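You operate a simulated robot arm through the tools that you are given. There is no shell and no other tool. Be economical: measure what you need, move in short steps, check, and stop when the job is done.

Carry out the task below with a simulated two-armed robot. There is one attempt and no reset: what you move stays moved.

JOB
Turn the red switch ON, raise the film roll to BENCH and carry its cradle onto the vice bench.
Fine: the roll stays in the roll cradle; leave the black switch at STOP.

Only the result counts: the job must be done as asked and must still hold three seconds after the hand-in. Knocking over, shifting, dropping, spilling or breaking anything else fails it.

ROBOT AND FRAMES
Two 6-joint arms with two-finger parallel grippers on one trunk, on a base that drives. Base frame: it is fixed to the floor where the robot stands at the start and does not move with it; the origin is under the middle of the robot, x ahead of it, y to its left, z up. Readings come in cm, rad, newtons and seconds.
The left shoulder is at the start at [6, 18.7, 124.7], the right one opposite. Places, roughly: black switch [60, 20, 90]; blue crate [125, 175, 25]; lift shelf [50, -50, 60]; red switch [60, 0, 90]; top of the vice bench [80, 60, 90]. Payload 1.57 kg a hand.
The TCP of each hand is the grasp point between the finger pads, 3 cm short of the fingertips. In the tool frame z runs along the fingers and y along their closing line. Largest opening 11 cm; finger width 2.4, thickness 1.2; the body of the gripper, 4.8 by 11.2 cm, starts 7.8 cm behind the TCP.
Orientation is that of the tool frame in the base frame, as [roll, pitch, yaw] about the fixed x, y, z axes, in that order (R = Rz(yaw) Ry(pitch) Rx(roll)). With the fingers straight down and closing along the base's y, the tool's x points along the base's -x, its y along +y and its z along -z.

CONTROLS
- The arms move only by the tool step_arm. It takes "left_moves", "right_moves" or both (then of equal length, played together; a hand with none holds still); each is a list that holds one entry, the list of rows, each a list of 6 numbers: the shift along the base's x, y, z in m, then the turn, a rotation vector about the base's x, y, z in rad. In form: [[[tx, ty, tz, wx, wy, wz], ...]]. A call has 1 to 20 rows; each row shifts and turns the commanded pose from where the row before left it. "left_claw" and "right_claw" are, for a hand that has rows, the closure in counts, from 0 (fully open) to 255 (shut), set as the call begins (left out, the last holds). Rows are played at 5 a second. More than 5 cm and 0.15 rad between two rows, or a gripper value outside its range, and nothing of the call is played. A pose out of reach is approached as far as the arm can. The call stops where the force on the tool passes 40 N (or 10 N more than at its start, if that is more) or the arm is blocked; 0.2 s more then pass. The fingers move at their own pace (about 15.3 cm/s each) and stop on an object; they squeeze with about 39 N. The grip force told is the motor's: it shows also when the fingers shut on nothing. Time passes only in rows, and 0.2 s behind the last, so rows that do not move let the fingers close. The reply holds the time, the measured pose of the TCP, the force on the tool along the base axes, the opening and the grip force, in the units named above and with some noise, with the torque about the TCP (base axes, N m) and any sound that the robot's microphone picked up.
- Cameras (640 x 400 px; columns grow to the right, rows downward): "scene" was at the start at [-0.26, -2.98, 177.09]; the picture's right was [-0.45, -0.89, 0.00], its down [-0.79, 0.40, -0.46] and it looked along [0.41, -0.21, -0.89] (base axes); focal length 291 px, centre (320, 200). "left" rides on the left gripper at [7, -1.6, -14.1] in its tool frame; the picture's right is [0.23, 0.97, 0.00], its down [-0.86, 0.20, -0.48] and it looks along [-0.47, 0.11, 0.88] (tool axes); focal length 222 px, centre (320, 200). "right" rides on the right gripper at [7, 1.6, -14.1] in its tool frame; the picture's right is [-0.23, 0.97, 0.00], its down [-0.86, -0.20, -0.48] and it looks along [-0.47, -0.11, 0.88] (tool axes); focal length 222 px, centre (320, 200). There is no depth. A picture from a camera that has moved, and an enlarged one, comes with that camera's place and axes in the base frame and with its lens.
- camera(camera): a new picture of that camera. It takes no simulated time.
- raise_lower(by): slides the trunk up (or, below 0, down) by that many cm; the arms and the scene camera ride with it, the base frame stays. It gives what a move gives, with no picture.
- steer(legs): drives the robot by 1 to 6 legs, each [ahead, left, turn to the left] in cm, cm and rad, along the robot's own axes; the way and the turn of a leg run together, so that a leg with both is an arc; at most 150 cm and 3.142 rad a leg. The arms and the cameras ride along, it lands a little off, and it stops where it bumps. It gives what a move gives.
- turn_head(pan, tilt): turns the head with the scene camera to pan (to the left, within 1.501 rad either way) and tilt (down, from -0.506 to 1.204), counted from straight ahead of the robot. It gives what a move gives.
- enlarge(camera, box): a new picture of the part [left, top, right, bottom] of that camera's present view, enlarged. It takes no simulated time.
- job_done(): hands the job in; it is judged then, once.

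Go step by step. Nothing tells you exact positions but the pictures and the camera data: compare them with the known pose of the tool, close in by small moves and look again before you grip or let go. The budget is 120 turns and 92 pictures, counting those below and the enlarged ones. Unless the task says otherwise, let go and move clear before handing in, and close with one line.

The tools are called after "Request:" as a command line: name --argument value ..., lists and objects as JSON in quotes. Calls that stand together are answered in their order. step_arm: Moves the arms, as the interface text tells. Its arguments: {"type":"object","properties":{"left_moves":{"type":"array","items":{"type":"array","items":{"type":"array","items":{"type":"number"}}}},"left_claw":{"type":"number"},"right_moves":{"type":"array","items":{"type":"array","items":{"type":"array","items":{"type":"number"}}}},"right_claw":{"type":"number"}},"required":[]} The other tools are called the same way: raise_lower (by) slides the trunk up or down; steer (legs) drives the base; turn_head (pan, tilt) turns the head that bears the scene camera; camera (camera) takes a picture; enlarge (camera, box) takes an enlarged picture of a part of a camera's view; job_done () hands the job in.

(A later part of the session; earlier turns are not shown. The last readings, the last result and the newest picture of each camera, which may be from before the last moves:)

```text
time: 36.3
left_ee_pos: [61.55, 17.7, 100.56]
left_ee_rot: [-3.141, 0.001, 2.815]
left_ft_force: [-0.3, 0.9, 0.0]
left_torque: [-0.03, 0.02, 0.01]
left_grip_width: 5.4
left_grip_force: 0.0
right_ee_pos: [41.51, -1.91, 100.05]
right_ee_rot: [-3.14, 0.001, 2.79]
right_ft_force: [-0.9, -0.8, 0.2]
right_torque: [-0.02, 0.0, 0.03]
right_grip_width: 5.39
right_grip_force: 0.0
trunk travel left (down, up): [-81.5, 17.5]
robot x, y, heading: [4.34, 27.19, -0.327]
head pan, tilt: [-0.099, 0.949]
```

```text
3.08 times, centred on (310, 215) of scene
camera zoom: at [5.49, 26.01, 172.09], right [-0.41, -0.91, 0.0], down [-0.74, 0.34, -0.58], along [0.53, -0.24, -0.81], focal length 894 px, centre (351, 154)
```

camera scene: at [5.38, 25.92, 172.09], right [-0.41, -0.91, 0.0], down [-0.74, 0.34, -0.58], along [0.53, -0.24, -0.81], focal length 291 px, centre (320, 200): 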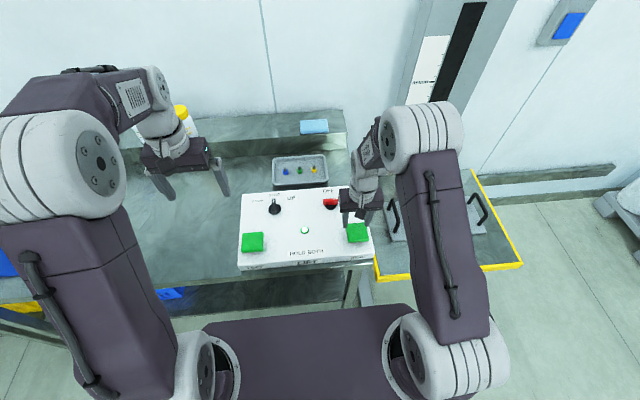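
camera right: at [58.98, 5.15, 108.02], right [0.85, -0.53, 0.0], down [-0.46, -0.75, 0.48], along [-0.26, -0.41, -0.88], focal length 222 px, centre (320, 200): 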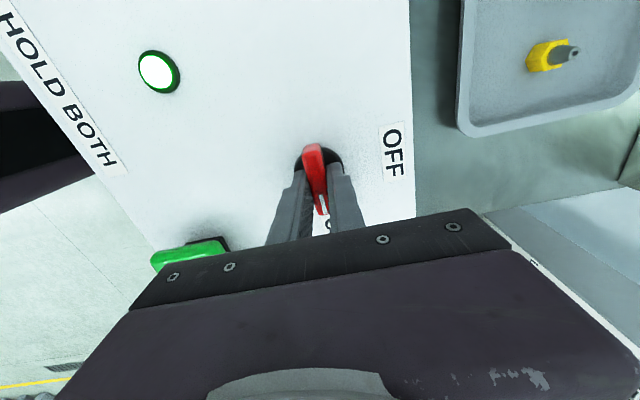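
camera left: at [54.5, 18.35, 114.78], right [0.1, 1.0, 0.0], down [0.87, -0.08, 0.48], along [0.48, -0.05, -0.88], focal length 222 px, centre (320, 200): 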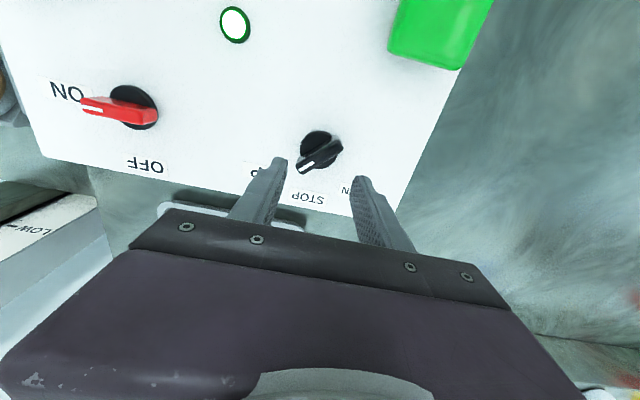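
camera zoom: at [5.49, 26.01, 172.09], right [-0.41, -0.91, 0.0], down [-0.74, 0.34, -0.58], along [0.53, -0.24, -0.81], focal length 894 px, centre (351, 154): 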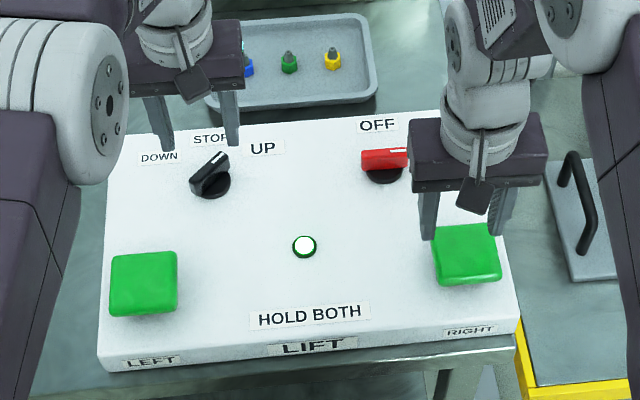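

Black is at UP, red at ON. Both hands now go over the two buttons with fingers shut, and I aim the head at the mast scale.

Request:
step_arm --left_moves '[[[-0.03, 0.03, 0.005, 0, 0, 0], [-0.035, 0.035, 0, 0, 0, 0], [-0.04, 0.035, 0, 0, 0, 0], [0, 0, 0, 0, 0, 0]]]' --right_moves '[[[-0.002, -0.003, 0, 0, 0, 0], [-0.002, -0.003, 0, 0, 0, 0], [0, 0, 0, 0, 0, 0], [0, 0, 0, 0, 0, 0]]]' --left_claw 255 --right_claw 255

Request:
turn_head --pan -0.3 --tilt 0.75

Request:
camera --camera "scene"

Request:
camera --camera "right"

Request:
camera --camera "left"

```text
refused: row 3 steps farther than a row can; nothing moved
```

```text
time: 37.1
left_ee_pos: [61.57, 17.71, 100.65]
left_ee_rot: [-3.139, 0.002, 2.815]
left_ft_force: [-0.6, 0.1, -1.0]
left_torque: [0.0, 0.0, 0.01]
left_grip_width: 5.37
left_grip_force: 0.0
right_ee_pos: [41.61, -1.96, 100.05]
right_ee_rot: [-3.14, 0.002, 2.788]
right_ft_force: [0.9, -0.5, -1.0]
right_torque: [0.01, -0.01, 0.01]
right_grip_width: 5.38
right_grip_force: 0.0
trunk travel left (down, up): [-81.5, 17.5]
robot x, y, heading: [4.07, 26.84, -0.326]
head pan, tilt: [-0.3, 0.75]
```

```text
56 pictures are left
camera scene: at [5.59, 24.15, 173.64], right [-0.59, -0.81, 0.0], down [-0.55, 0.4, -0.73], along [0.59, -0.43, -0.68], focal length 291 px, centre (320, 200)
```

scene: 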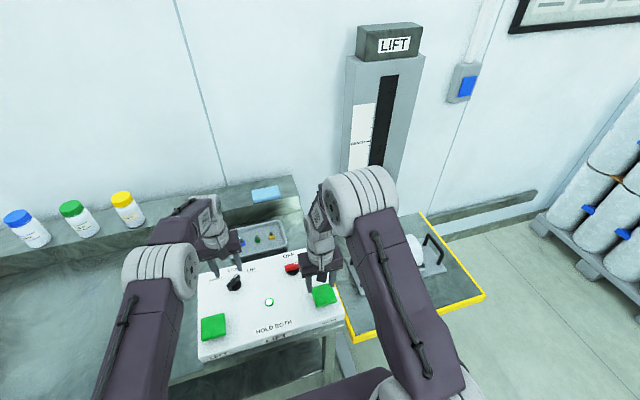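

```text
55 pictures are left
camera right: at [35.6, 1.93, 114.02], right [0.55, 0.83, 0.0], down [0.73, -0.48, 0.48], along [0.4, -0.26, -0.88], focal length 222 px, centre (320, 200)
```

right: 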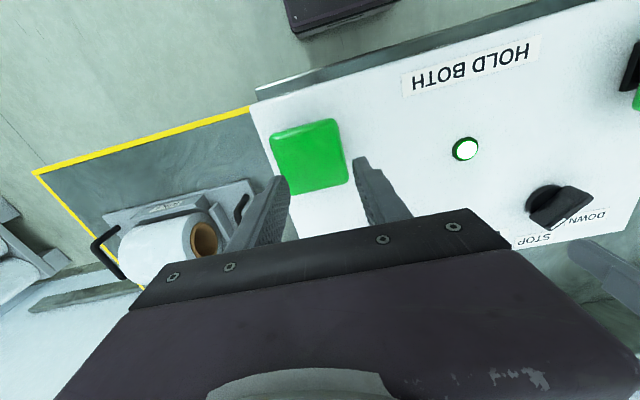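

```text
54 pictures are left
camera left: at [54.5, 18.36, 114.78], right [0.1, 1.0, 0.0], down [0.87, -0.09, 0.48], along [0.48, -0.05, -0.88], focal length 222 px, centre (320, 200)
```

left: 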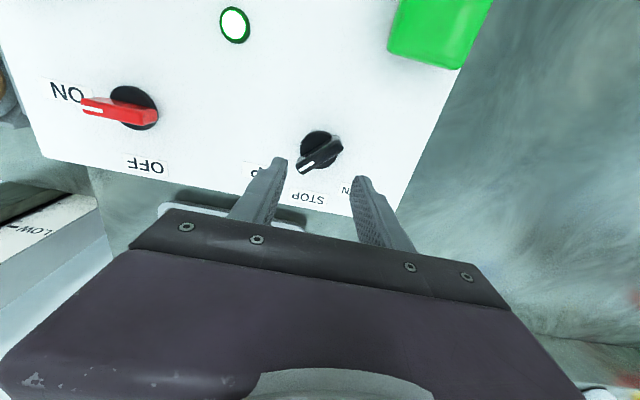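

Same move in slightly smaller rows; the right button is at about (40.7,-2.5).

Request:
step_arm --left_moves '[[[-0.026, 0.025, 0.0, 0, 0, 0], [-0.026, 0.025, 0, 0, 0, 0], [-0.026, 0.025, 0, 0, 0, 0], [-0.026, 0.024, 0, 0, 0, 0], [0, 0, 0, 0, 0, 0]]]' --right_moves '[[[-0.004, -0.003, 0, 0, 0, 0], [-0.004, -0.003, 0, 0, 0, 0], [0, 0, 0, 0, 0, 0], [0, 0, 0, 0, 0, 0], [0, 0, 0, 0, 0, 0]]]' --left_claw 255 --right_claw 255

Request:
enlarge --camera "scene" --box '[180, 200, 380, 370]'

Request:
camera --camera "left"

```text
time: 38.3
left_ee_pos: [51.14, 27.65, 100.81]
left_ee_rot: [-3.138, 0.001, 2.813]
left_ft_force: [0.3, -0.1, -0.2]
left_torque: [0.01, 0.02, 0.0]
left_grip_width: 0.01
left_grip_force: 21.3
right_ee_pos: [40.86, -2.54, 99.95]
right_ee_rot: [-3.141, 0.002, 2.787]
right_ft_force: [-0.2, 0.4, 0.1]
right_torque: [0.01, -0.01, -0.02]
right_grip_width: 0.0
right_grip_force: 21.4
trunk travel left (down, up): [-81.5, 17.5]
robot x, y, heading: [4.48, 27.06, -0.326]
head pan, tilt: [-0.3, 0.75]
```

```text
2.35 times, centred on (280, 285) of scene
camera zoom: at [5.62, 24.11, 173.64], right [-0.59, -0.81, 0.0], down [-0.55, 0.4, -0.73], along [0.59, -0.43, -0.68], focal length 684 px, centre (414, 0)
```

zoom: 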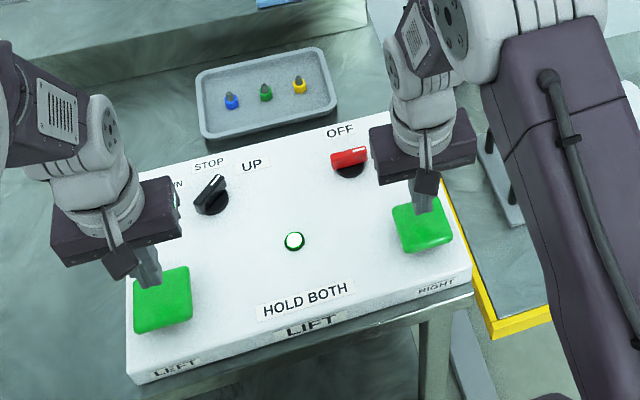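

```text
52 pictures are left
camera left: at [44.08, 28.4, 115.0], right [0.1, 1.0, 0.0], down [0.87, -0.09, 0.48], along [0.48, -0.05, -0.88], focal length 222 px, centre (320, 200)
```

left: 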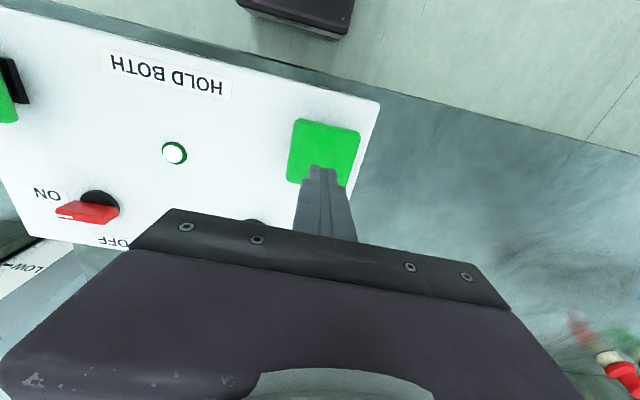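

Both aligned over the buttons. I descend to just short of contact, then press gently.

Request:
step_arm --left_moves '[[[-0.005, 0.004, -0.02, 0, 0, 0], [0, 0, -0.015, 0, 0, 0], [0, 0, -0.005, 0, 0, 0], [0, 0, 0, 0, 0, 0]]]' --right_moves '[[[0, 0, -0.015, 0, 0, 0], [0, 0, -0.012, 0, 0, 0], [0, 0, -0.005, 0, 0, 0], [0, 0, 0, 0, 0, 0]]]'

```text
time: 39.3
left_ee_pos: [50.7, 27.83, 96.61]
left_ee_rot: [-3.14, 0.001, 2.814]
left_ft_force: [1.5, 2.3, 4.7]
left_torque: [0.03, 0.0, -0.07]
left_grip_width: 0.0
left_grip_force: 21.6
right_ee_pos: [40.97, -2.54, 96.9]
right_ee_rot: [-3.141, 0.003, 2.786]
right_ft_force: [2.2, -1.2, 3.6]
right_torque: [0.0, -0.01, 0.0]
right_grip_width: 0.0
right_grip_force: 21.6
trunk travel left (down, up): [-81.5, 17.5]
robot x, y, heading: [4.38, 27.23, -0.321]
head pan, tilt: [-0.3, 0.75]
```

Both fingertips touch the buttons with a few newtons. I press further a little and look at the mast.

Request:
step_arm --left_moves '[[[0, 0, -0.004, 0, 0, 0], [0, 0, -0.003, 0, 0, 0], [0, 0, 0, 0, 0, 0]]]' --right_moves '[[[0, 0, -0.004, 0, 0, 0], [0, 0, -0.003, 0, 0, 0], [0, 0, 0, 0, 0, 0]]]'

Request:
camera --camera "scene"

```text
time: 40.1
left_ee_pos: [50.6, 27.74, 95.84]
left_ee_rot: [-3.139, 0.002, 2.813]
left_ft_force: [3.8, 1.2, 6.0]
left_torque: [0.07, -0.02, -0.03]
left_grip_width: 0.0
left_grip_force: 21.3
right_ee_pos: [40.97, -2.48, 96.31]
right_ee_rot: [-3.139, 0.001, 2.787]
right_ft_force: [-0.1, -2.5, 5.2]
right_torque: [-0.02, 0.07, 0.0]
right_grip_width: 0.0
right_grip_force: 21.5
trunk travel left (down, up): [-81.5, 17.5]
robot x, y, heading: [4.62, 27.15, -0.325]
head pan, tilt: [-0.3, 0.75]
```

```text
51 pictures are left
camera scene: at [5.51, 24.17, 173.65], right [-0.59, -0.81, 0.0], down [-0.55, 0.4, -0.73], along [0.59, -0.43, -0.68], focal length 291 px, centre (320, 200)
```

scene: 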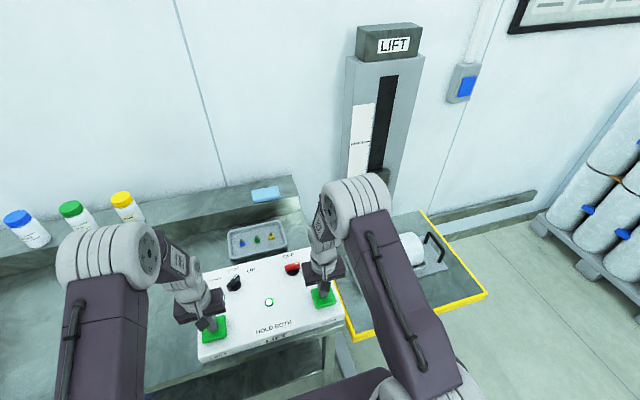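

No motion yet; I press a bit deeper.

Request:
step_arm --left_moves '[[[0, 0, -0.003, 0, 0, 0], [0, 0, -0.003, 0, 0, 0], [0, 0, 0, 0, 0, 0]]]' --right_moves '[[[0, 0, -0.004, 0, 0, 0], [0, 0, -0.004, 0, 0, 0], [0, 0, 0, 0, 0, 0]]]'

Request:
camera --camera "scene"

```text
time: 40.6
left_ee_pos: [50.7, 27.73, 95.93]
left_ee_rot: [-3.139, 0.012, 2.813]
left_ft_force: [-3.8, 0.7, 21.7]
left_torque: [0.09, 0.32, 0.02]
left_grip_width: 0.01
left_grip_force: 21.5
right_ee_pos: [40.73, -2.49, 95.92]
right_ee_rot: [-3.141, 0.008, 2.788]
right_ft_force: [0.7, 1.5, 11.5]
right_torque: [0.07, 0.12, -0.04]
right_grip_width: 0.0
right_grip_force: 21.6
trunk travel left (down, up): [-81.5, 17.5]
robot x, y, heading: [4.41, 26.6, -0.33]
head pan, tilt: [-0.3, 0.75]
stopped in row 2 (left hand): the force on the tool passed its limit (the readings are from after the stop); the commanded pose is now the measured one
```

```text
50 pictures are left
camera scene: at [5.01, 24.31, 173.67], right [-0.59, -0.81, 0.0], down [-0.55, 0.4, -0.73], along [0.6, -0.43, -0.68], focal length 291 px, centre (320, 200)
```

scene: 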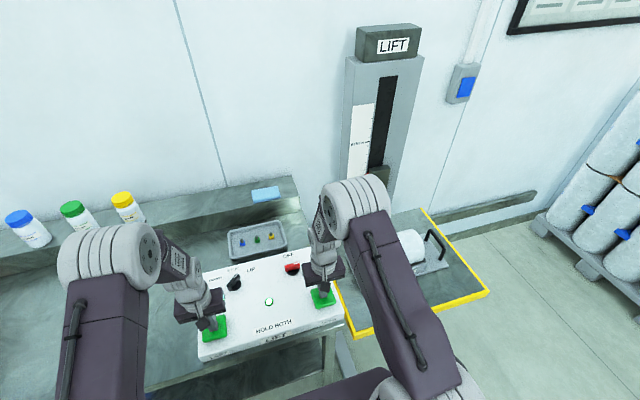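

The buttons seem fully pressed now, and the carriage may have begun to rise. I hold for a moment and check.

Request:
step_arm --left_moves '[[[0, 0, 0, 0, 0, 0], [0, 0, 0, 0, 0, 0]]]' --right_moves '[[[0, 0, -0.002, 0, 0, 0], [0, 0, 0, 0, 0, 0]]]'

Request:
enlarge --camera "scene" --box '[300, 80, 500, 360]'

```text
time: 41.3
left_ee_pos: [50.59, 27.76, 95.78]
left_ee_rot: [-3.139, 0.018, 2.815]
left_ft_force: [-3.4, -0.5, 13.7]
left_torque: [0.04, 0.22, 0.11]
left_grip_width: 0.01
left_grip_force: 21.2
right_ee_pos: [40.82, -2.55, 95.83]
right_ee_rot: [3.141, 0.012, 2.789]
right_ft_force: [-3.8, 2.0, 23.2]
right_torque: [0.15, 0.36, 0.01]
right_grip_width: 0.0
right_grip_force: 21.3
trunk travel left (down, up): [-81.5, 17.5]
robot x, y, heading: [4.43, 27.23, -0.326]
head pan, tilt: [-0.3, 0.75]
stopped in row 2 (right hand): the force on the tool passed its limit (the readings are from after the stop); the commanded pose is now the measured one
```

```text
1.43 times, centred on (400, 220) of scene
camera zoom: at [4.83, 24.44, 173.64], right [-0.59, -0.81, 0.0], down [-0.55, 0.4, -0.73], along [0.6, -0.43, -0.68], focal length 415 px, centre (206, 171)
```

zoom: 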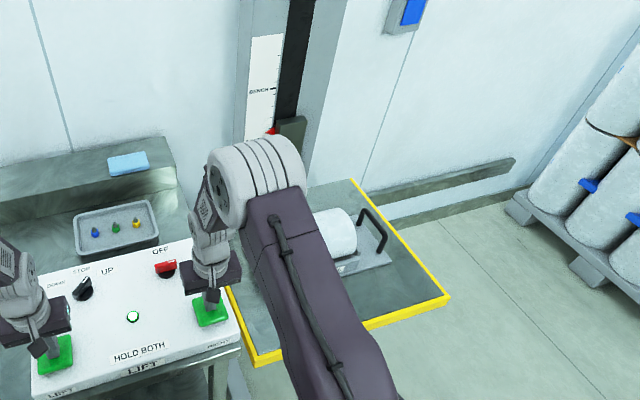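

The lift is rising: arrow below BENCH and approaching. I keep holding briefly and check again.

Request:
step_arm --left_moves '[[[0, 0, 0, 0, 0, 0], [0, 0, 0, 0, 0, 0]]]' --right_moves '[[[0, 0, 0, 0, 0, 0], [0, 0, 0, 0, 0, 0]]]'

Request:
enlarge --camera "scene" --box '[300, 80, 500, 360]'

```text
time: 41.9
left_ee_pos: [50.67, 27.87, 95.82]
left_ee_rot: [-3.137, 0.017, 2.814]
left_ft_force: [-2.7, -1.1, 16.1]
left_torque: [0.02, 0.21, 0.02]
left_grip_width: 0.01
left_grip_force: 21.6
right_ee_pos: [40.79, -2.5, 95.96]
right_ee_rot: [3.14, 0.014, 2.79]
right_ft_force: [-4.6, 0.4, 29.5]
right_torque: [0.17, 0.43, 0.03]
right_grip_width: 0.0
right_grip_force: 21.6
trunk travel left (down, up): [-81.5, 17.5]
robot x, y, heading: [4.32, 27.45, -0.326]
head pan, tilt: [-0.3, 0.75]
```

```text
1.43 times, centred on (400, 220) of scene
camera zoom: at [4.82, 24.44, 173.67], right [-0.59, -0.81, 0.0], down [-0.55, 0.4, -0.73], along [0.6, -0.43, -0.68], focal length 415 px, centre (206, 171)
```

zoom: 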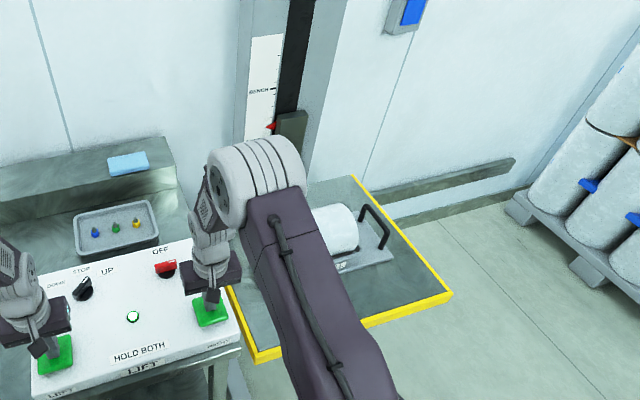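

It rises about 5 px per 0.6 s with ~38 px to go. I hold 2 s more.

Request:
step_arm --left_moves '[[[0, 0, 0, 0, 0, 0], [0, 0, 0, 0, 0, 0], [0, 0, 0, 0, 0, 0], [0, 0, 0, 0, 0, 0], [0, 0, 0, 0, 0, 0], [0, 0, 0, 0, 0, 0], [0, 0, 0, 0, 0, 0], [0, 0, 0, 0, 0, 0], [0, 0, 0, 0, 0, 0], [0, 0, 0, 0, 0, 0]]]' --right_moves '[[[0, 0, 0, 0, 0, 0], [0, 0, 0, 0, 0, 0], [0, 0, 0, 0, 0, 0], [0, 0, 0, 0, 0, 0], [0, 0, 0, 0, 0, 0], [0, 0, 0, 0, 0, 0], [0, 0, 0, 0, 0, 0], [0, 0, 0, 0, 0, 0], [0, 0, 0, 0, 0, 0], [0, 0, 0, 0, 0, 0]]]'

Request:
enlarge --camera "scene" --box '[300, 80, 500, 360]'

```text
time: 44.1
left_ee_pos: [50.57, 27.77, 95.98]
left_ee_rot: [-3.137, 0.018, 2.814]
left_ft_force: [1.2, -1.1, 16.7]
left_torque: [0.05, 0.12, 0.04]
left_grip_width: 0.03
left_grip_force: 20.9
right_ee_pos: [40.86, -2.5, 95.8]
right_ee_rot: [-3.14, 0.013, 2.787]
right_ft_force: [-3.2, -1.6, 37.7]
right_torque: [0.11, 0.5, 0.02]
right_grip_width: 0.0
right_grip_force: 21.7
trunk travel left (down, up): [-81.5, 17.5]
robot x, y, heading: [4.47, 27.28, -0.327]
head pan, tilt: [-0.3, 0.75]
```

```text
1.43 times, centred on (400, 220) of scene
camera zoom: at [4.83, 24.43, 173.67], right [-0.59, -0.81, 0.0], down [-0.55, 0.4, -0.73], along [0.6, -0.43, -0.68], focal length 415 px, centre (206, 171)
```

zoom: 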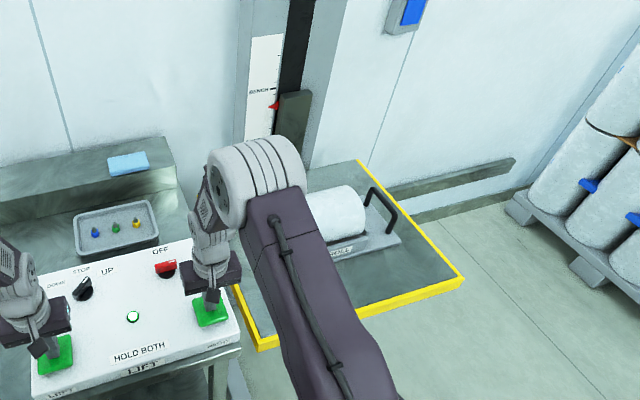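

Half of the rest is done; ~17 px remain (~1.9 s). I hold 1.2 s, easing the right hand a hair.

Request:
step_arm --left_moves '[[[0, 0, 0, 0, 0, 0], [0, 0, 0, 0, 0, 0], [0, 0, 0, 0, 0, 0], [0, 0, 0, 0, 0, 0], [0, 0, 0, 0, 0, 0]]]' --right_moves '[[[0, 0, 0.0005, 0, 0, 0], [0, 0, 0, 0, 0, 0], [0, 0, 0, 0, 0, 0], [0, 0, 0, 0, 0, 0], [0, 0, 0, 0, 0, 0]]]'

Request:
enlarge --camera "scene" --box '[330, 90, 450, 180]'

```text
time: 45.3
left_ee_pos: [50.66, 27.88, 95.87]
left_ee_rot: [-3.139, 0.018, 2.814]
left_ft_force: [3.7, 6.4, 20.8]
left_torque: [0.25, 0.08, -0.09]
left_grip_width: 0.0
left_grip_force: 21.0
right_ee_pos: [40.92, -2.55, 95.87]
right_ee_rot: [3.141, 0.012, 2.789]
right_ft_force: [-4.3, -9.5, 33.8]
right_torque: [-0.14, 0.52, 0.08]
right_grip_width: 0.01
right_grip_force: 21.3
trunk travel left (down, up): [-81.5, 17.5]
robot x, y, heading: [4.37, 27.18, -0.326]
head pan, tilt: [-0.3, 0.75]
```

```text
4.44 times, centred on (390, 135) of scene
camera zoom: at [4.84, 24.39, 173.66], right [-0.59, -0.81, 0.0], down [-0.55, 0.4, -0.73], along [0.6, -0.43, -0.68], focal length 1291 px, centre (9, 489)
```

zoom: 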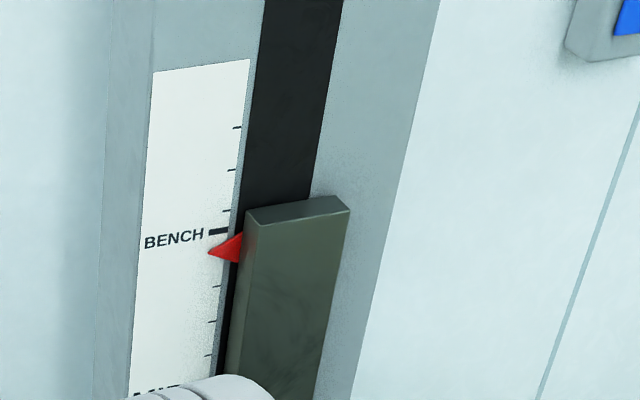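

Arrow is ~20 zoomed px under the BENCH tick, about 0.7 s away. I hold for two rows more.

Request:
step_arm --left_moves '[[[0, 0, 0, 0, 0, 0], [0, 0, 0, 0, 0, 0]]]' --right_moves '[[[0, 0, 0, 0, 0, 0], [0, 0, 0, 0, 0, 0]]]'

Request:
enlarge --camera "scene" --box '[330, 90, 450, 180]'

```text
time: 45.9
left_ee_pos: [50.65, 27.74, 95.86]
left_ee_rot: [-3.139, 0.017, 2.814]
left_ft_force: [3.8, 8.3, 20.7]
left_torque: [0.3, 0.09, -0.13]
left_grip_width: 0.0
left_grip_force: 20.9
right_ee_pos: [40.79, -2.69, 95.87]
right_ee_rot: [-3.14, 0.013, 2.79]
right_ft_force: [-4.6, -11.9, 33.6]
right_torque: [-0.18, 0.53, 0.15]
right_grip_width: 0.02
right_grip_force: 21.2
trunk travel left (down, up): [-81.5, 17.5]
robot x, y, heading: [4.65, 27.25, -0.324]
head pan, tilt: [-0.3, 0.75]
```

```text
4.44 times, centred on (390, 135) of scene
camera zoom: at [4.84, 24.39, 173.66], right [-0.59, -0.81, 0.0], down [-0.55, 0.4, -0.73], along [0.6, -0.43, -0.68], focal length 1291 px, centre (9, 489)
```

zoom: 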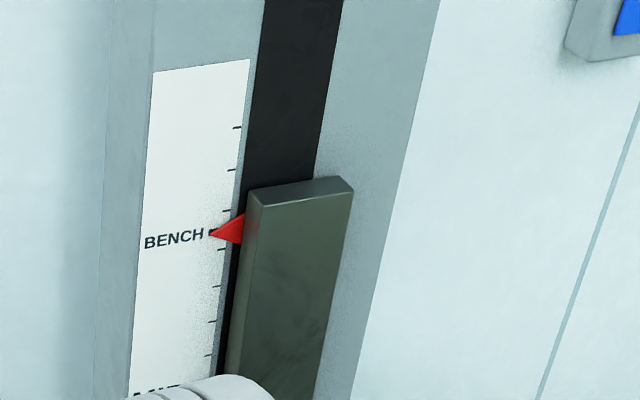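

The arrow is at the BENCH tick. I release both buttons at once.

Request:
step_arm --left_moves '[[[0, 0, 0.03, 0, 0, 0], [0, 0, 0.02, 0, 0, 0]]]' --right_moves '[[[0, 0, 0.03, 0, 0, 0], [0, 0, 0.02, 0, 0, 0]]]'

Request:
enlarge --camera "scene" --box '[330, 90, 450, 180]'

```text
time: 46.5
left_ee_pos: [50.85, 27.65, 100.64]
left_ee_rot: [-3.139, 0.011, 2.814]
left_ft_force: [-0.5, -0.5, 0.2]
left_torque: [-0.04, -0.03, -0.02]
left_grip_width: 0.0
left_grip_force: 20.9
right_ee_pos: [41.03, -2.48, 100.4]
right_ee_rot: [-3.141, 0.007, 2.789]
right_ft_force: [-0.3, 1.1, 0.5]
right_torque: [0.02, -0.04, 0.0]
right_grip_width: 0.02
right_grip_force: 21.2
trunk travel left (down, up): [-81.5, 17.5]
robot x, y, heading: [4.25, 27.29, -0.322]
head pan, tilt: [-0.3, 0.75]
```

```text
4.44 times, centred on (390, 135) of scene
camera zoom: at [5.25, 24.25, 173.61], right [-0.59, -0.81, 0.0], down [-0.55, 0.4, -0.73], along [0.59, -0.43, -0.68], focal length 1291 px, centre (9, 489)
```

zoom: 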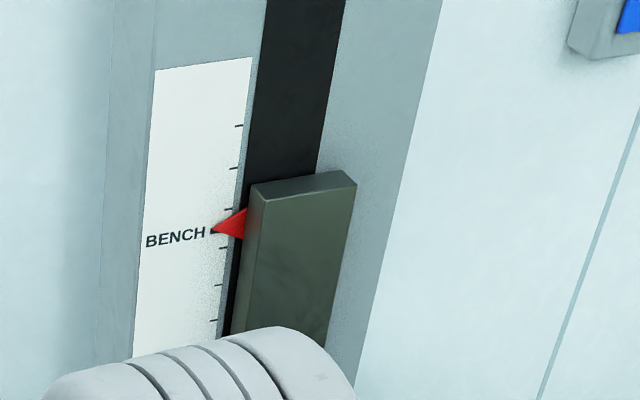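

Arrow rests exactly at BENCH. Now the left hand returns to the black switch, turned to its present angle.

Request:
step_arm --left_moves '[[[0.0265, -0.025, 0, 0, 0, -0.13], [0.0265, -0.025, 0, 0, 0, -0.13], [0.0265, -0.025, 0, 0, 0, -0.13], [0.0265, -0.025, 0, 0, 0, -0.13], [0, 0, 0, 0, 0, -0.13], [0, 0, 0, 0, 0, -0.13], [0, 0, -0.02, 0, 0, 0], [0, 0, 0, 0, 0, 0]]]' --left_claw 120

Request:
camera --camera "left"

```text
time: 48.3
left_ee_pos: [61.63, 17.55, 98.63]
left_ee_rot: [-3.139, 0.013, 2.034]
left_ft_force: [-0.3, 0.6, -0.1]
left_torque: [0.01, 0.01, 0.02]
left_grip_width: 5.83
left_grip_force: 0.0
right_ee_pos: [41.13, -2.64, 100.48]
right_ee_rot: [3.139, 0.007, 2.789]
right_ft_force: [0.2, 0.1, 0.2]
right_torque: [0.01, -0.04, 0.0]
right_grip_width: 0.01
right_grip_force: 20.9
trunk travel left (down, up): [-81.5, 17.5]
robot x, y, heading: [4.73, 27.28, -0.322]
head pan, tilt: [-0.3, 0.75]
```

```text
43 pictures are left
camera left: at [57.11, 23.24, 112.68], right [0.77, 0.64, 0.0], down [0.56, -0.67, 0.49], along [0.31, -0.38, -0.87], focal length 222 px, centre (320, 200)
```

left: 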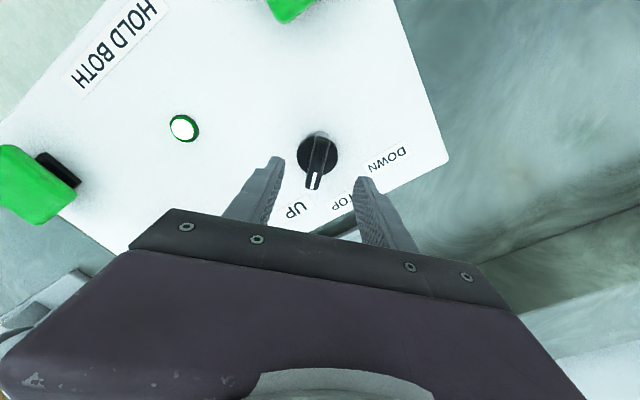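

Aligned. Lower, grip, and turn back to STOP.

Request:
step_arm --left_moves '[[[0, 0, -0.02, 0, 0, 0], [0, 0, -0.019, 0, 0, 0], [0, 0, 0, 0, 0, 0]]]'

Request:
step_arm --left_moves '[[[0, 0, 0, 0, 0, 0], [0, 0, 0, 0, 0, 0], [0, 0, 0, 0, 0, 0], [0, 0, 0, 0, 0, 0.13], [0, 0, 0, 0, 0, 0.13], [0, 0, 0, 0, 0, 0.13], [0, 0, 0, 0, 0, 0.13], [0, 0, 0, 0, 0, 0.13], [0, 0, 0, 0, 0, 0.13], [0, 0, 0, 0, 0, 0]]]' --left_claw 255

Request:
step_arm --left_moves '[[[0, 0, 0, 0, 0, 0], [0, 0, 0, 0, 0, 0], [0, 0, 0.03, 0, 0, 0], [0, 0, 0.04, 0, 0, 0], [-0.03, 0.03, 0.0, 0, 0, 0], [-0.03, 0.03, 0, 0, 0, 0], [-0.03, 0.03, 0, 0, 0, 0], [-0.03, 0.03, 0, 0, 0, 0]]]' --left_claw 120

Request:
camera --camera "left"

Request:
camera --camera "scene"

```text
time: 49.1
left_ee_pos: [61.45, 17.67, 94.9]
left_ee_rot: [-3.139, 0.012, 2.033]
left_ft_force: [-1.0, -1.0, -0.4]
left_torque: [0.01, 0.0, 0.0]
left_grip_width: 5.83
left_grip_force: 0.1
right_ee_pos: [41.19, -2.71, 100.43]
right_ee_rot: [-3.141, 0.007, 2.788]
right_ft_force: [0.6, 0.5, -0.2]
right_torque: [-0.02, 0.0, -0.01]
right_grip_width: 0.02
right_grip_force: 21.5
trunk travel left (down, up): [-81.5, 17.5]
robot x, y, heading: [4.32, 27.24, -0.323]
head pan, tilt: [-0.3, 0.75]
```

```text
time: 51.3
left_ee_pos: [61.33, 17.49, 94.83]
left_ee_rot: [3.141, 0.011, 2.815]
left_ft_force: [-15.4, -10.4, 0.9]
left_torque: [0.03, 0.75, 0.04]
left_grip_width: 1.41
left_grip_force: 30.2
right_ee_pos: [40.99, -2.98, 100.54]
right_ee_rot: [3.14, 0.01, 2.786]
right_ft_force: [-0.1, 0.3, 0.1]
right_torque: [0.02, -0.01, -0.02]
right_grip_width: 0.0
right_grip_force: 21.7
trunk travel left (down, up): [-81.5, 17.5]
robot x, y, heading: [4.4, 26.68, -0.326]
head pan, tilt: [-0.3, 0.75]
```

```text
time: 53.1
left_ee_pos: [49.5, 29.4, 101.81]
left_ee_rot: [-3.137, 0.013, 2.812]
left_ft_force: [0.0, 0.3, -0.2]
left_torque: [0.0, -0.05, -0.01]
left_grip_width: 5.82
left_grip_force: 0.0
right_ee_pos: [40.97, -2.64, 100.5]
right_ee_rot: [-3.139, 0.006, 2.787]
right_ft_force: [0.2, 0.7, -0.4]
right_torque: [-0.04, -0.01, -0.04]
right_grip_width: 0.0
right_grip_force: 21.2
trunk travel left (down, up): [-81.5, 17.5]
robot x, y, heading: [4.39, 27.14, -0.328]
head pan, tilt: [-0.3, 0.75]
```

```text
42 pictures are left
camera left: at [42.3, 30.17, 115.8], right [0.1, 0.99, -0.01], down [0.87, -0.08, 0.49], along [0.49, -0.05, -0.87], focal length 222 px, centre (320, 200)
```

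left: 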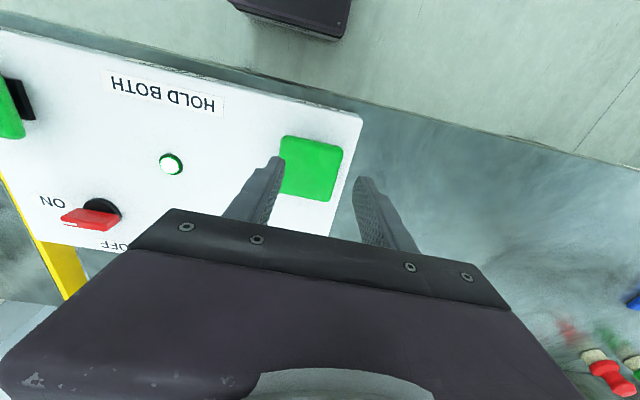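

```text
41 pictures are left
camera scene: at [5.43, 24.27, 173.65], right [-0.59, -0.81, 0.0], down [-0.55, 0.4, -0.73], along [0.59, -0.43, -0.68], focal length 291 px, centre (320, 200)
```

scene: 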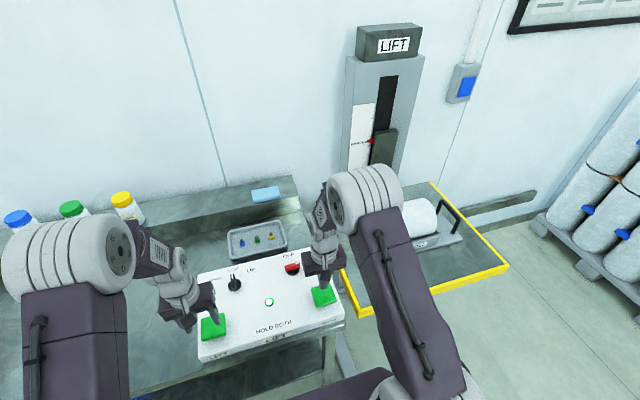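

Black is back at STOP, red ON, shelf at BENCH. Now I raise the trunk and drive right so I stand before the roll cradle, then look at it.

Request:
raise_lower --by 16

Request:
steer --legs '[[-3, -56, 0]]'

Request:
turn_head --pan 0 --tilt 0.9

Request:
camera --camera "scene"

Request:
camera --camera "left"

Request:
camera --camera "right"

```text
time: 54.9
left_ee_pos: [49.68, 29.42, 117.77]
left_ee_rot: [-3.14, 0.012, 2.812]
left_ft_force: [-0.1, 0.2, -0.2]
left_torque: [0.0, -0.03, -0.01]
left_grip_width: 5.8
left_grip_force: 0.1
right_ee_pos: [41.14, -2.63, 116.54]
right_ee_rot: [-3.141, 0.007, 2.789]
right_ft_force: [-0.4, 0.3, 0.6]
right_torque: [0.02, 0.01, 0.01]
right_grip_width: 0.0
right_grip_force: 21.5
trunk travel left (down, up): [-97.5, 1.5]
robot x, y, heading: [4.34, 27.3, -0.326]
head pan, tilt: [-0.3, 0.75]
```

```text
time: 58.0
left_ee_pos: [29.63, -20.52, 117.62]
left_ee_rot: [-3.137, 0.012, 2.816]
left_ft_force: [0.5, 0.4, -0.1]
left_torque: [0.03, -0.02, 0.04]
left_grip_width: 5.82
left_grip_force: 0.0
right_ee_pos: [21.4, -52.47, 116.54]
right_ee_rot: [-3.14, 0.007, 2.79]
right_ft_force: [0.2, 0.6, -0.2]
right_torque: [-0.02, 0.01, -0.02]
right_grip_width: 0.02
right_grip_force: 21.6
trunk travel left (down, up): [-97.5, 1.5]
robot x, y, heading: [-15.39, -22.78, -0.319]
head pan, tilt: [-0.3, 0.75]
```

```text
time: 58.8
left_ee_pos: [29.59, -20.64, 117.78]
left_ee_rot: [-3.14, 0.01, 2.815]
left_ft_force: [0.0, -0.8, -0.2]
left_torque: [-0.01, -0.01, -0.01]
left_grip_width: 5.81
left_grip_force: 0.0
right_ee_pos: [21.28, -52.67, 116.3]
right_ee_rot: [3.142, 0.006, 2.79]
right_ft_force: [0.0, 0.0, 0.4]
right_torque: [0.02, 0.0, 0.03]
right_grip_width: 0.0
right_grip_force: 21.2
trunk travel left (down, up): [-97.5, 1.5]
robot x, y, heading: [-15.16, -22.95, -0.323]
head pan, tilt: [0.0, 0.901]
```

```text
40 pictures are left
camera scene: at [-13.93, -23.53, 188.46], right [-0.32, -0.95, 0.0], down [-0.74, 0.25, -0.62], along [0.59, -0.2, -0.78], focal length 291 px, centre (320, 200)
```

scene: 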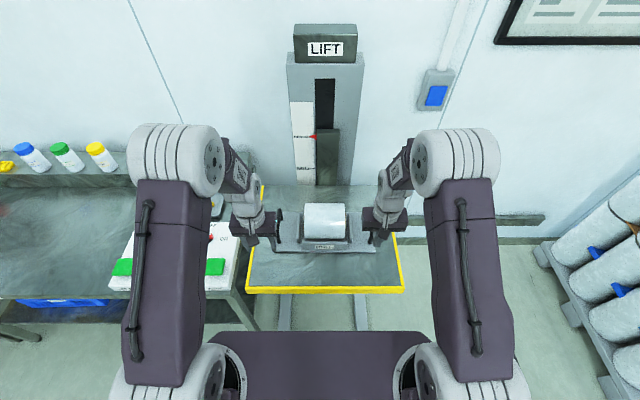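

```text
39 pictures are left
camera left: at [22.47, -19.92, 131.76], right [0.1, 1.0, 0.0], down [0.87, -0.08, 0.49], along [0.49, -0.05, -0.87], focal length 222 px, centre (320, 200)
```

left: 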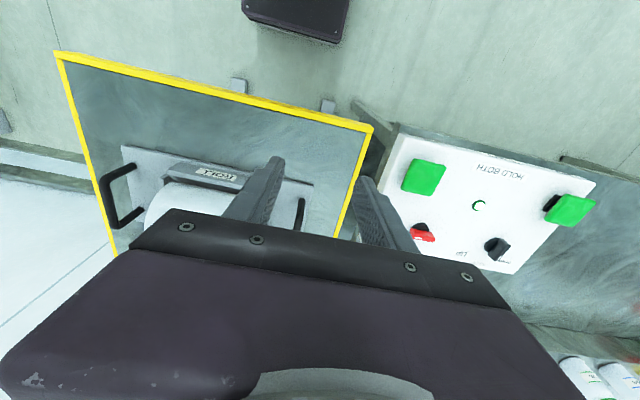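

```text
38 pictures are left
camera right: at [15.24, -48.85, 130.39], right [0.55, 0.84, 0.0], down [0.73, -0.48, 0.48], along [0.41, -0.26, -0.88], focal length 222 px, centre (320, 200)
```

right: 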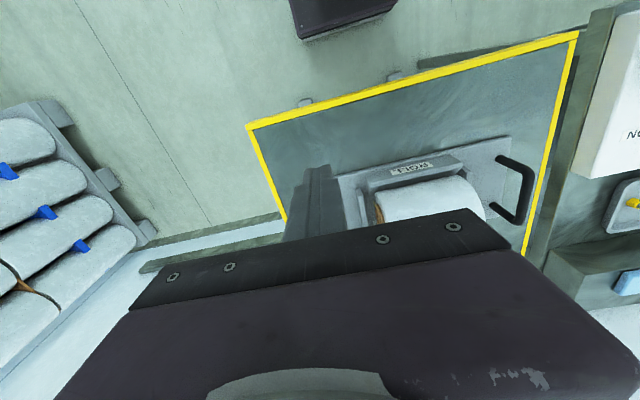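

Cradle located: plate z≈87, handle bars run fore-aft with tops at z≈94.5, left handle centre ≈ (53,-27.4), right ≈ (40.5,-64.2). I lower the trunk to the working height, drive a bit nearer and recheck.

Request:
raise_lower --by -12

Request:
steer --legs '[[9, -2, 0]]'

Request:
enlarge --camera "scene" --box '[200, 150, 440, 320]'

```text
time: 60.3
left_ee_pos: [29.58, -20.58, 105.71]
left_ee_rot: [-3.14, 0.011, 2.816]
left_ft_force: [0.2, 0.2, -0.3]
left_torque: [-0.01, -0.01, 0.0]
left_grip_width: 5.82
left_grip_force: 0.1
right_ee_pos: [21.27, -52.62, 104.43]
right_ee_rot: [3.141, 0.007, 2.79]
right_ft_force: [-0.5, -0.3, 0.4]
right_torque: [0.01, -0.01, -0.04]
right_grip_width: 0.0
right_grip_force: 21.5
trunk travel left (down, up): [-85.5, 13.5]
robot x, y, heading: [-15.64, -22.95, -0.326]
head pan, tilt: [0.0, 0.901]
```

```text
time: 61.4
left_ee_pos: [37.15, -25.06, 105.81]
left_ee_rot: [-3.137, 0.014, 2.818]
left_ft_force: [0.0, 0.3, 0.0]
left_torque: [0.03, -0.04, 0.0]
left_grip_width: 5.81
left_grip_force: 0.0
right_ee_pos: [28.9, -57.14, 104.6]
right_ee_rot: [-3.138, 0.01, 2.793]
right_ft_force: [0.0, -0.1, 0.1]
right_torque: [-0.01, -0.04, 0.0]
right_grip_width: 0.0
right_grip_force: 21.5
trunk travel left (down, up): [-85.5, 13.5]
robot x, y, heading: [-7.73, -27.55, -0.326]
head pan, tilt: [0.0, 0.901]
```

```text
2.35 times, centred on (320, 235) of scene
camera zoom: at [-6.62, -27.91, 176.46], right [-0.32, -0.95, 0.0], down [-0.74, 0.25, -0.62], along [0.59, -0.2, -0.78], focal length 684 px, centre (320, 118)
```

zoom: 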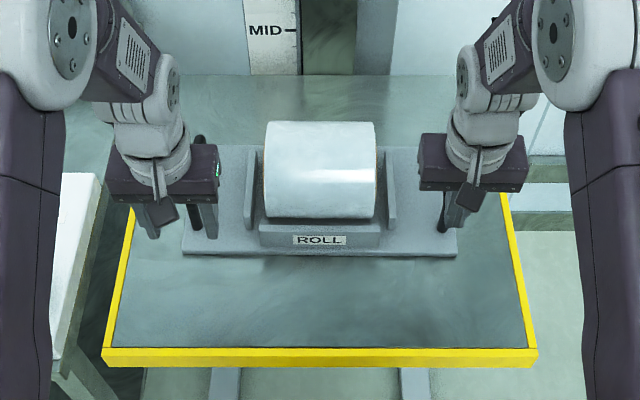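

Nicely symmetric. I bring both open hands above the handle bars and look.

Request:
step_arm --left_moves '[[[0.04, -0.006, 0, 0, 0, 0], [0.04, -0.006, 0, 0, 0, 0], [0.04, -0.006, 0, 0, 0, 0], [0.035, -0.005, -0.005, 0, 0, 0], [0, 0, -0.025, 0, 0, 0], [0, 0, 0, 0, 0, 0]]]' --right_moves '[[[0.03, -0.018, 0, 0, 0, 0.025], [0.03, -0.018, 0, 0, 0, 0], [0.03, -0.018, 0, 0, 0, 0], [0.025, -0.017, 0, 0, 0, 0], [0, 0, -0.02, 0, 0, 0], [0, 0, 0, 0, 0, 0]]]' --left_claw 120 --right_claw 120

Request:
camera --camera "left"

Request:
camera --camera "right"

```text
time: 62.8
left_ee_pos: [52.65, -27.57, 102.48]
left_ee_rot: [-3.141, 0.012, 2.818]
left_ft_force: [1.0, 0.2, 0.1]
left_torque: [0.01, -0.01, -0.01]
left_grip_width: 5.81
left_grip_force: 0.0
right_ee_pos: [40.62, -64.26, 102.58]
right_ee_rot: [-3.14, 0.006, 2.819]
right_ft_force: [-0.3, -0.4, -0.7]
right_torque: [0.0, 0.0, -0.02]
right_grip_width: 5.86
right_grip_force: 0.0
trunk travel left (down, up): [-85.5, 13.5]
robot x, y, heading: [-7.86, -27.66, -0.321]
head pan, tilt: [0.0, 0.901]
```

```text
36 pictures are left
camera left: at [45.46, -26.68, 116.58], right [0.09, 1.0, 0.0], down [0.87, -0.08, 0.49], along [0.48, -0.05, -0.87], focal length 222 px, centre (320, 200)
```

left: 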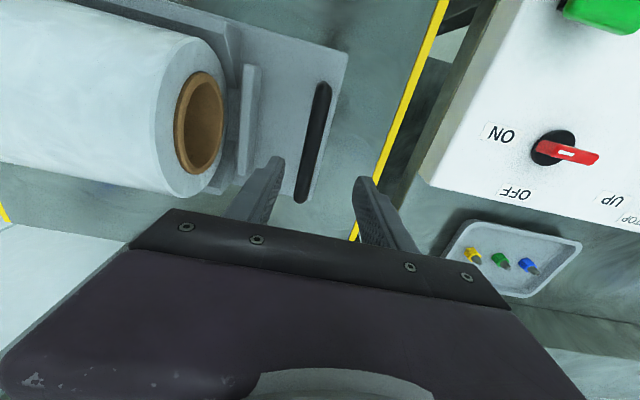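

```text
35 pictures are left
camera right: at [34.47, -60.62, 116.44], right [0.52, 0.85, 0.0], down [0.74, -0.46, 0.48], along [0.41, -0.25, -0.88], focal length 222 px, centre (320, 200)
```

right: 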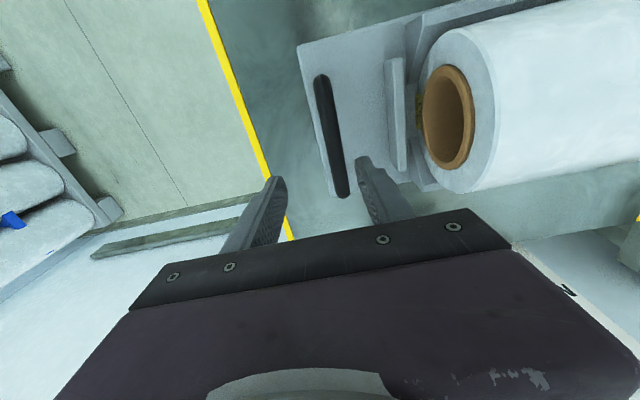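

Both hands need small lateral corrections (left −0.6,−0.7; right −0.4,+1.75). Then I descend around the bars.

Request:
step_arm --left_moves '[[[-0.006, -0.007, 0, 0, 0, 0], [0, 0, -0.02, 0, 0, 0], [0, 0, -0.02, 0, 0, 0], [0, 0, 0, 0, 0, 0]]]' --right_moves '[[[-0.004, 0.0175, 0, 0, 0, 0], [0, 0, -0.02, 0, 0, 0], [0, 0, -0.02, 0, 0, 0], [0, 0, 0, 0, 0, 0]]]'

Request:
camera --camera "left"

Request:
camera --camera "right"

```text
time: 63.8
left_ee_pos: [52.32, -28.08, 98.66]
left_ee_rot: [-3.14, 0.014, 2.818]
left_ft_force: [-0.1, -0.4, 0.7]
left_torque: [0.03, 0.0, -0.01]
left_grip_width: 5.82
left_grip_force: 0.1
right_ee_pos: [40.11, -62.52, 98.41]
right_ee_rot: [-3.141, 0.007, 2.82]
right_ft_force: [-0.6, 0.8, -0.9]
right_torque: [0.0, -0.01, 0.01]
right_grip_width: 5.86
right_grip_force: 0.1
trunk travel left (down, up): [-85.5, 13.5]
robot x, y, heading: [-7.69, -27.67, -0.322]
head pan, tilt: [0.0, 0.901]
```

```text
34 pictures are left
camera left: at [44.99, -27.37, 112.71], right [0.09, 1.0, -0.01], down [0.87, -0.08, 0.49], along [0.49, -0.05, -0.87], focal length 222 px, centre (320, 200)
```

left: 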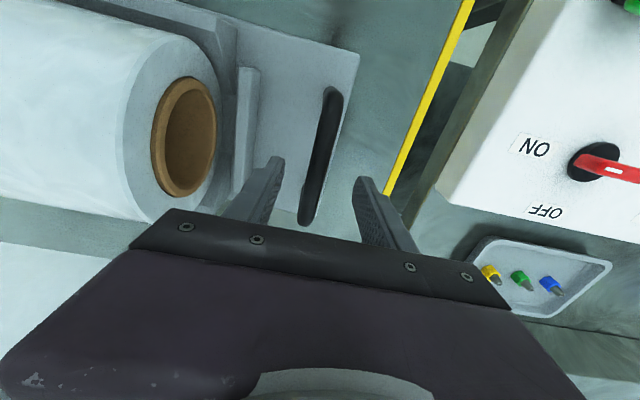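

```text
33 pictures are left
camera right: at [33.98, -58.89, 112.4], right [0.52, 0.85, 0.0], down [0.74, -0.46, 0.48], along [0.41, -0.25, -0.87], focal length 222 px, centre (320, 200)
```

right: 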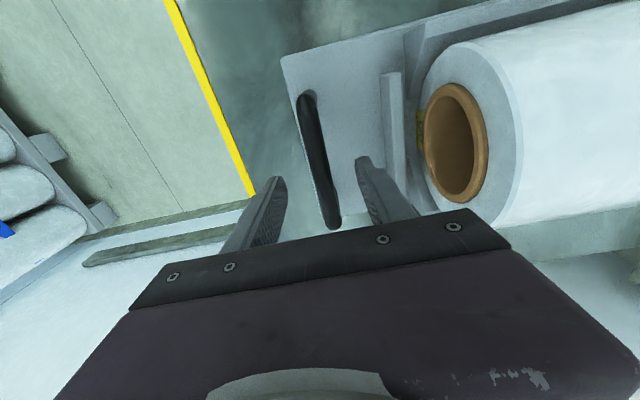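

Bars lie between the fingers of both hands. I descend to bar height and close.

Request:
step_arm --left_moves '[[[0, 0, -0.02, 0, 0, 0], [0, 0, -0.022, 0, 0, 0], [0, 0, 0, 0, 0, 0]]]' --right_moves '[[[0, 0, -0.02, 0, 0, 0], [0, 0, -0.02, 0, 0, 0], [0, 0, 0, 0, 0, 0]]]'

Request:
camera --camera "left"

Request:
step_arm --left_moves '[[[0, 0, 0, 0, 0, 0], [0, 0, 0, 0, 0, 0], [0, 0, 0, 0, 0, 0], [0, 0, 0, 0, 0, 0]]]' --right_moves '[[[0, 0, 0, 0, 0, 0], [0, 0, 0, 0, 0, 0], [0, 0, 0, 0, 0, 0], [0, 0, 0, 0, 0, 0]]]' --left_claw 255 --right_claw 255

Request:
camera --camera "left"

Request:
camera --camera "right"

```text
time: 64.6
left_ee_pos: [52.27, -28.17, 94.42]
left_ee_rot: [-3.138, 0.012, 2.818]
left_ft_force: [-0.5, 0.0, -0.4]
left_torque: [0.0, 0.0, 0.01]
left_grip_width: 5.82
left_grip_force: 0.1
right_ee_pos: [40.11, -62.63, 94.48]
right_ee_rot: [3.141, 0.008, 2.82]
right_ft_force: [0.0, -0.1, 0.2]
right_torque: [0.0, -0.02, -0.01]
right_grip_width: 5.8
right_grip_force: 0.2
trunk travel left (down, up): [-85.5, 13.5]
robot x, y, heading: [-7.62, -27.66, -0.32]
head pan, tilt: [0.0, 0.901]
```

```text
32 pictures are left
camera left: at [44.98, -27.4, 108.49], right [0.09, 1.0, 0.0], down [0.87, -0.08, 0.49], along [0.49, -0.05, -0.87], focal length 222 px, centre (320, 200)
```

left: 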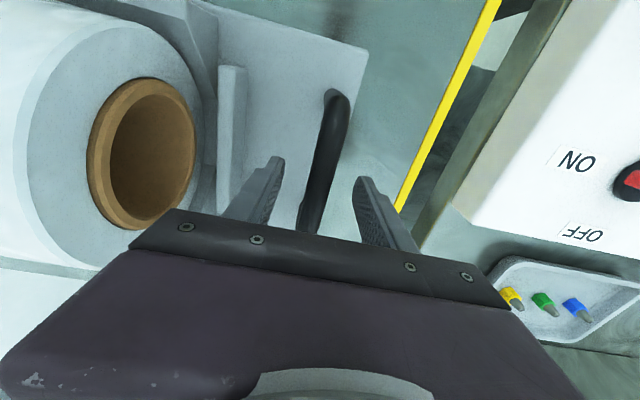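

```text
time: 65.6
left_ee_pos: [52.14, -28.37, 94.42]
left_ee_rot: [-3.134, 0.009, 2.819]
left_ft_force: [-15.1, -35.0, 0.6]
left_torque: [0.08, -0.7, -0.35]
left_grip_width: 1.54
left_grip_force: 31.6
right_ee_pos: [40.16, -62.49, 94.42]
right_ee_rot: [3.138, 0.005, 2.817]
right_ft_force: [10.0, 35.0, -0.4]
right_torque: [-0.43, -0.32, -0.27]
right_grip_width: 1.55
right_grip_force: 31.1
trunk travel left (down, up): [-85.5, 13.5]
robot x, y, heading: [-7.96, -27.41, -0.324]
head pan, tilt: [0.0, 0.901]
```

```text
31 pictures are left
camera left: at [44.97, -27.62, 108.44], right [0.09, 1.0, -0.01], down [0.87, -0.08, 0.49], along [0.48, -0.05, -0.87], focal length 222 px, centre (320, 200)
```

left: 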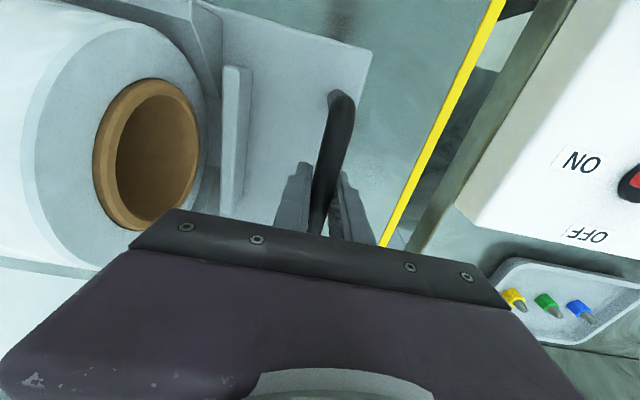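

```text
30 pictures are left
camera right: at [34.05, -58.79, 108.38], right [0.53, 0.85, 0.0], down [0.74, -0.46, 0.48], along [0.41, -0.25, -0.88], focal length 222 px, centre (320, 200)
```

right: 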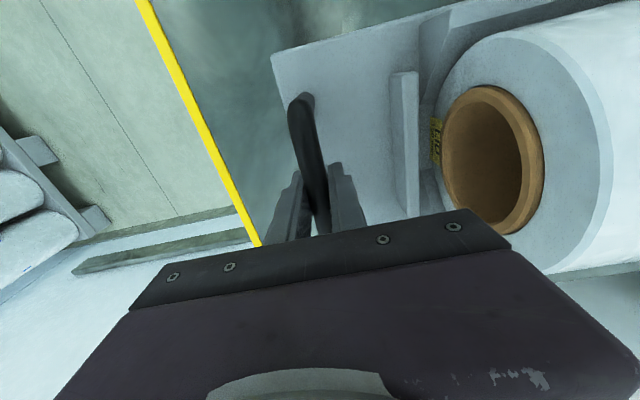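

Both handles are held, with the hands pulling outward a bit. I ease that by bringing them together slightly, then lift with the trunk.

Request:
step_arm --left_moves '[[[-0.0008, -0.0022, 0, 0, 0, 0], [0, 0, 0, 0, 0, 0]]]' --right_moves '[[[0.0008, 0.0022, 0, 0, 0, 0], [0, 0, 0, 0, 0, 0]]]'

Request:
raise_lower --by 3

Request:
camera --camera "scene"

```text
time: 66.2
left_ee_pos: [52.33, -28.35, 94.34]
left_ee_rot: [-3.139, 0.009, 2.819]
left_ft_force: [-8.8, -22.6, -8.4]
left_torque: [0.04, -0.6, -0.29]
left_grip_width: 1.57
left_grip_force: 31.4
right_ee_pos: [40.37, -62.42, 94.48]
right_ee_rot: [-3.14, 0.005, 2.816]
right_ft_force: [5.5, 21.1, 0.0]
right_torque: [-0.13, -0.19, -0.27]
right_grip_width: 1.55
right_grip_force: 31.2
trunk travel left (down, up): [-85.5, 13.5]
robot x, y, heading: [-7.45, -27.77, -0.321]
head pan, tilt: [0.0, 0.901]
```

```text
time: 67.0
left_ee_pos: [52.39, -28.46, 97.24]
left_ee_rot: [-3.139, 0.006, 2.817]
left_ft_force: [-10.2, -20.0, -12.2]
left_torque: [0.25, 0.17, -0.33]
left_grip_width: 1.55
left_grip_force: 31.6
right_ee_pos: [40.49, -62.41, 97.37]
right_ee_rot: [-3.141, 0.002, 2.817]
right_ft_force: [8.7, 20.3, -11.6]
right_torque: [-0.27, -0.25, -0.32]
right_grip_width: 1.57
right_grip_force: 31.5
trunk travel left (down, up): [-88.5, 10.5]
robot x, y, heading: [-8.04, -27.97, -0.32]
head pan, tilt: [0.0, 0.901]
```

```text
29 pictures are left
camera scene: at [-5.73, -28.32, 179.44], right [-0.32, -0.95, 0.0], down [-0.75, 0.25, -0.62], along [0.59, -0.2, -0.79], focal length 291 px, centre (320, 200)
```

scene: 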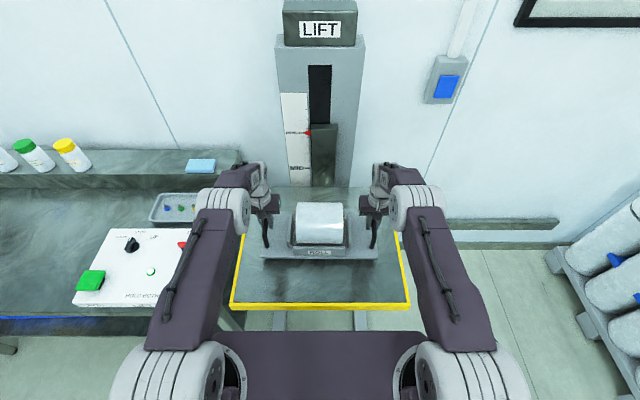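

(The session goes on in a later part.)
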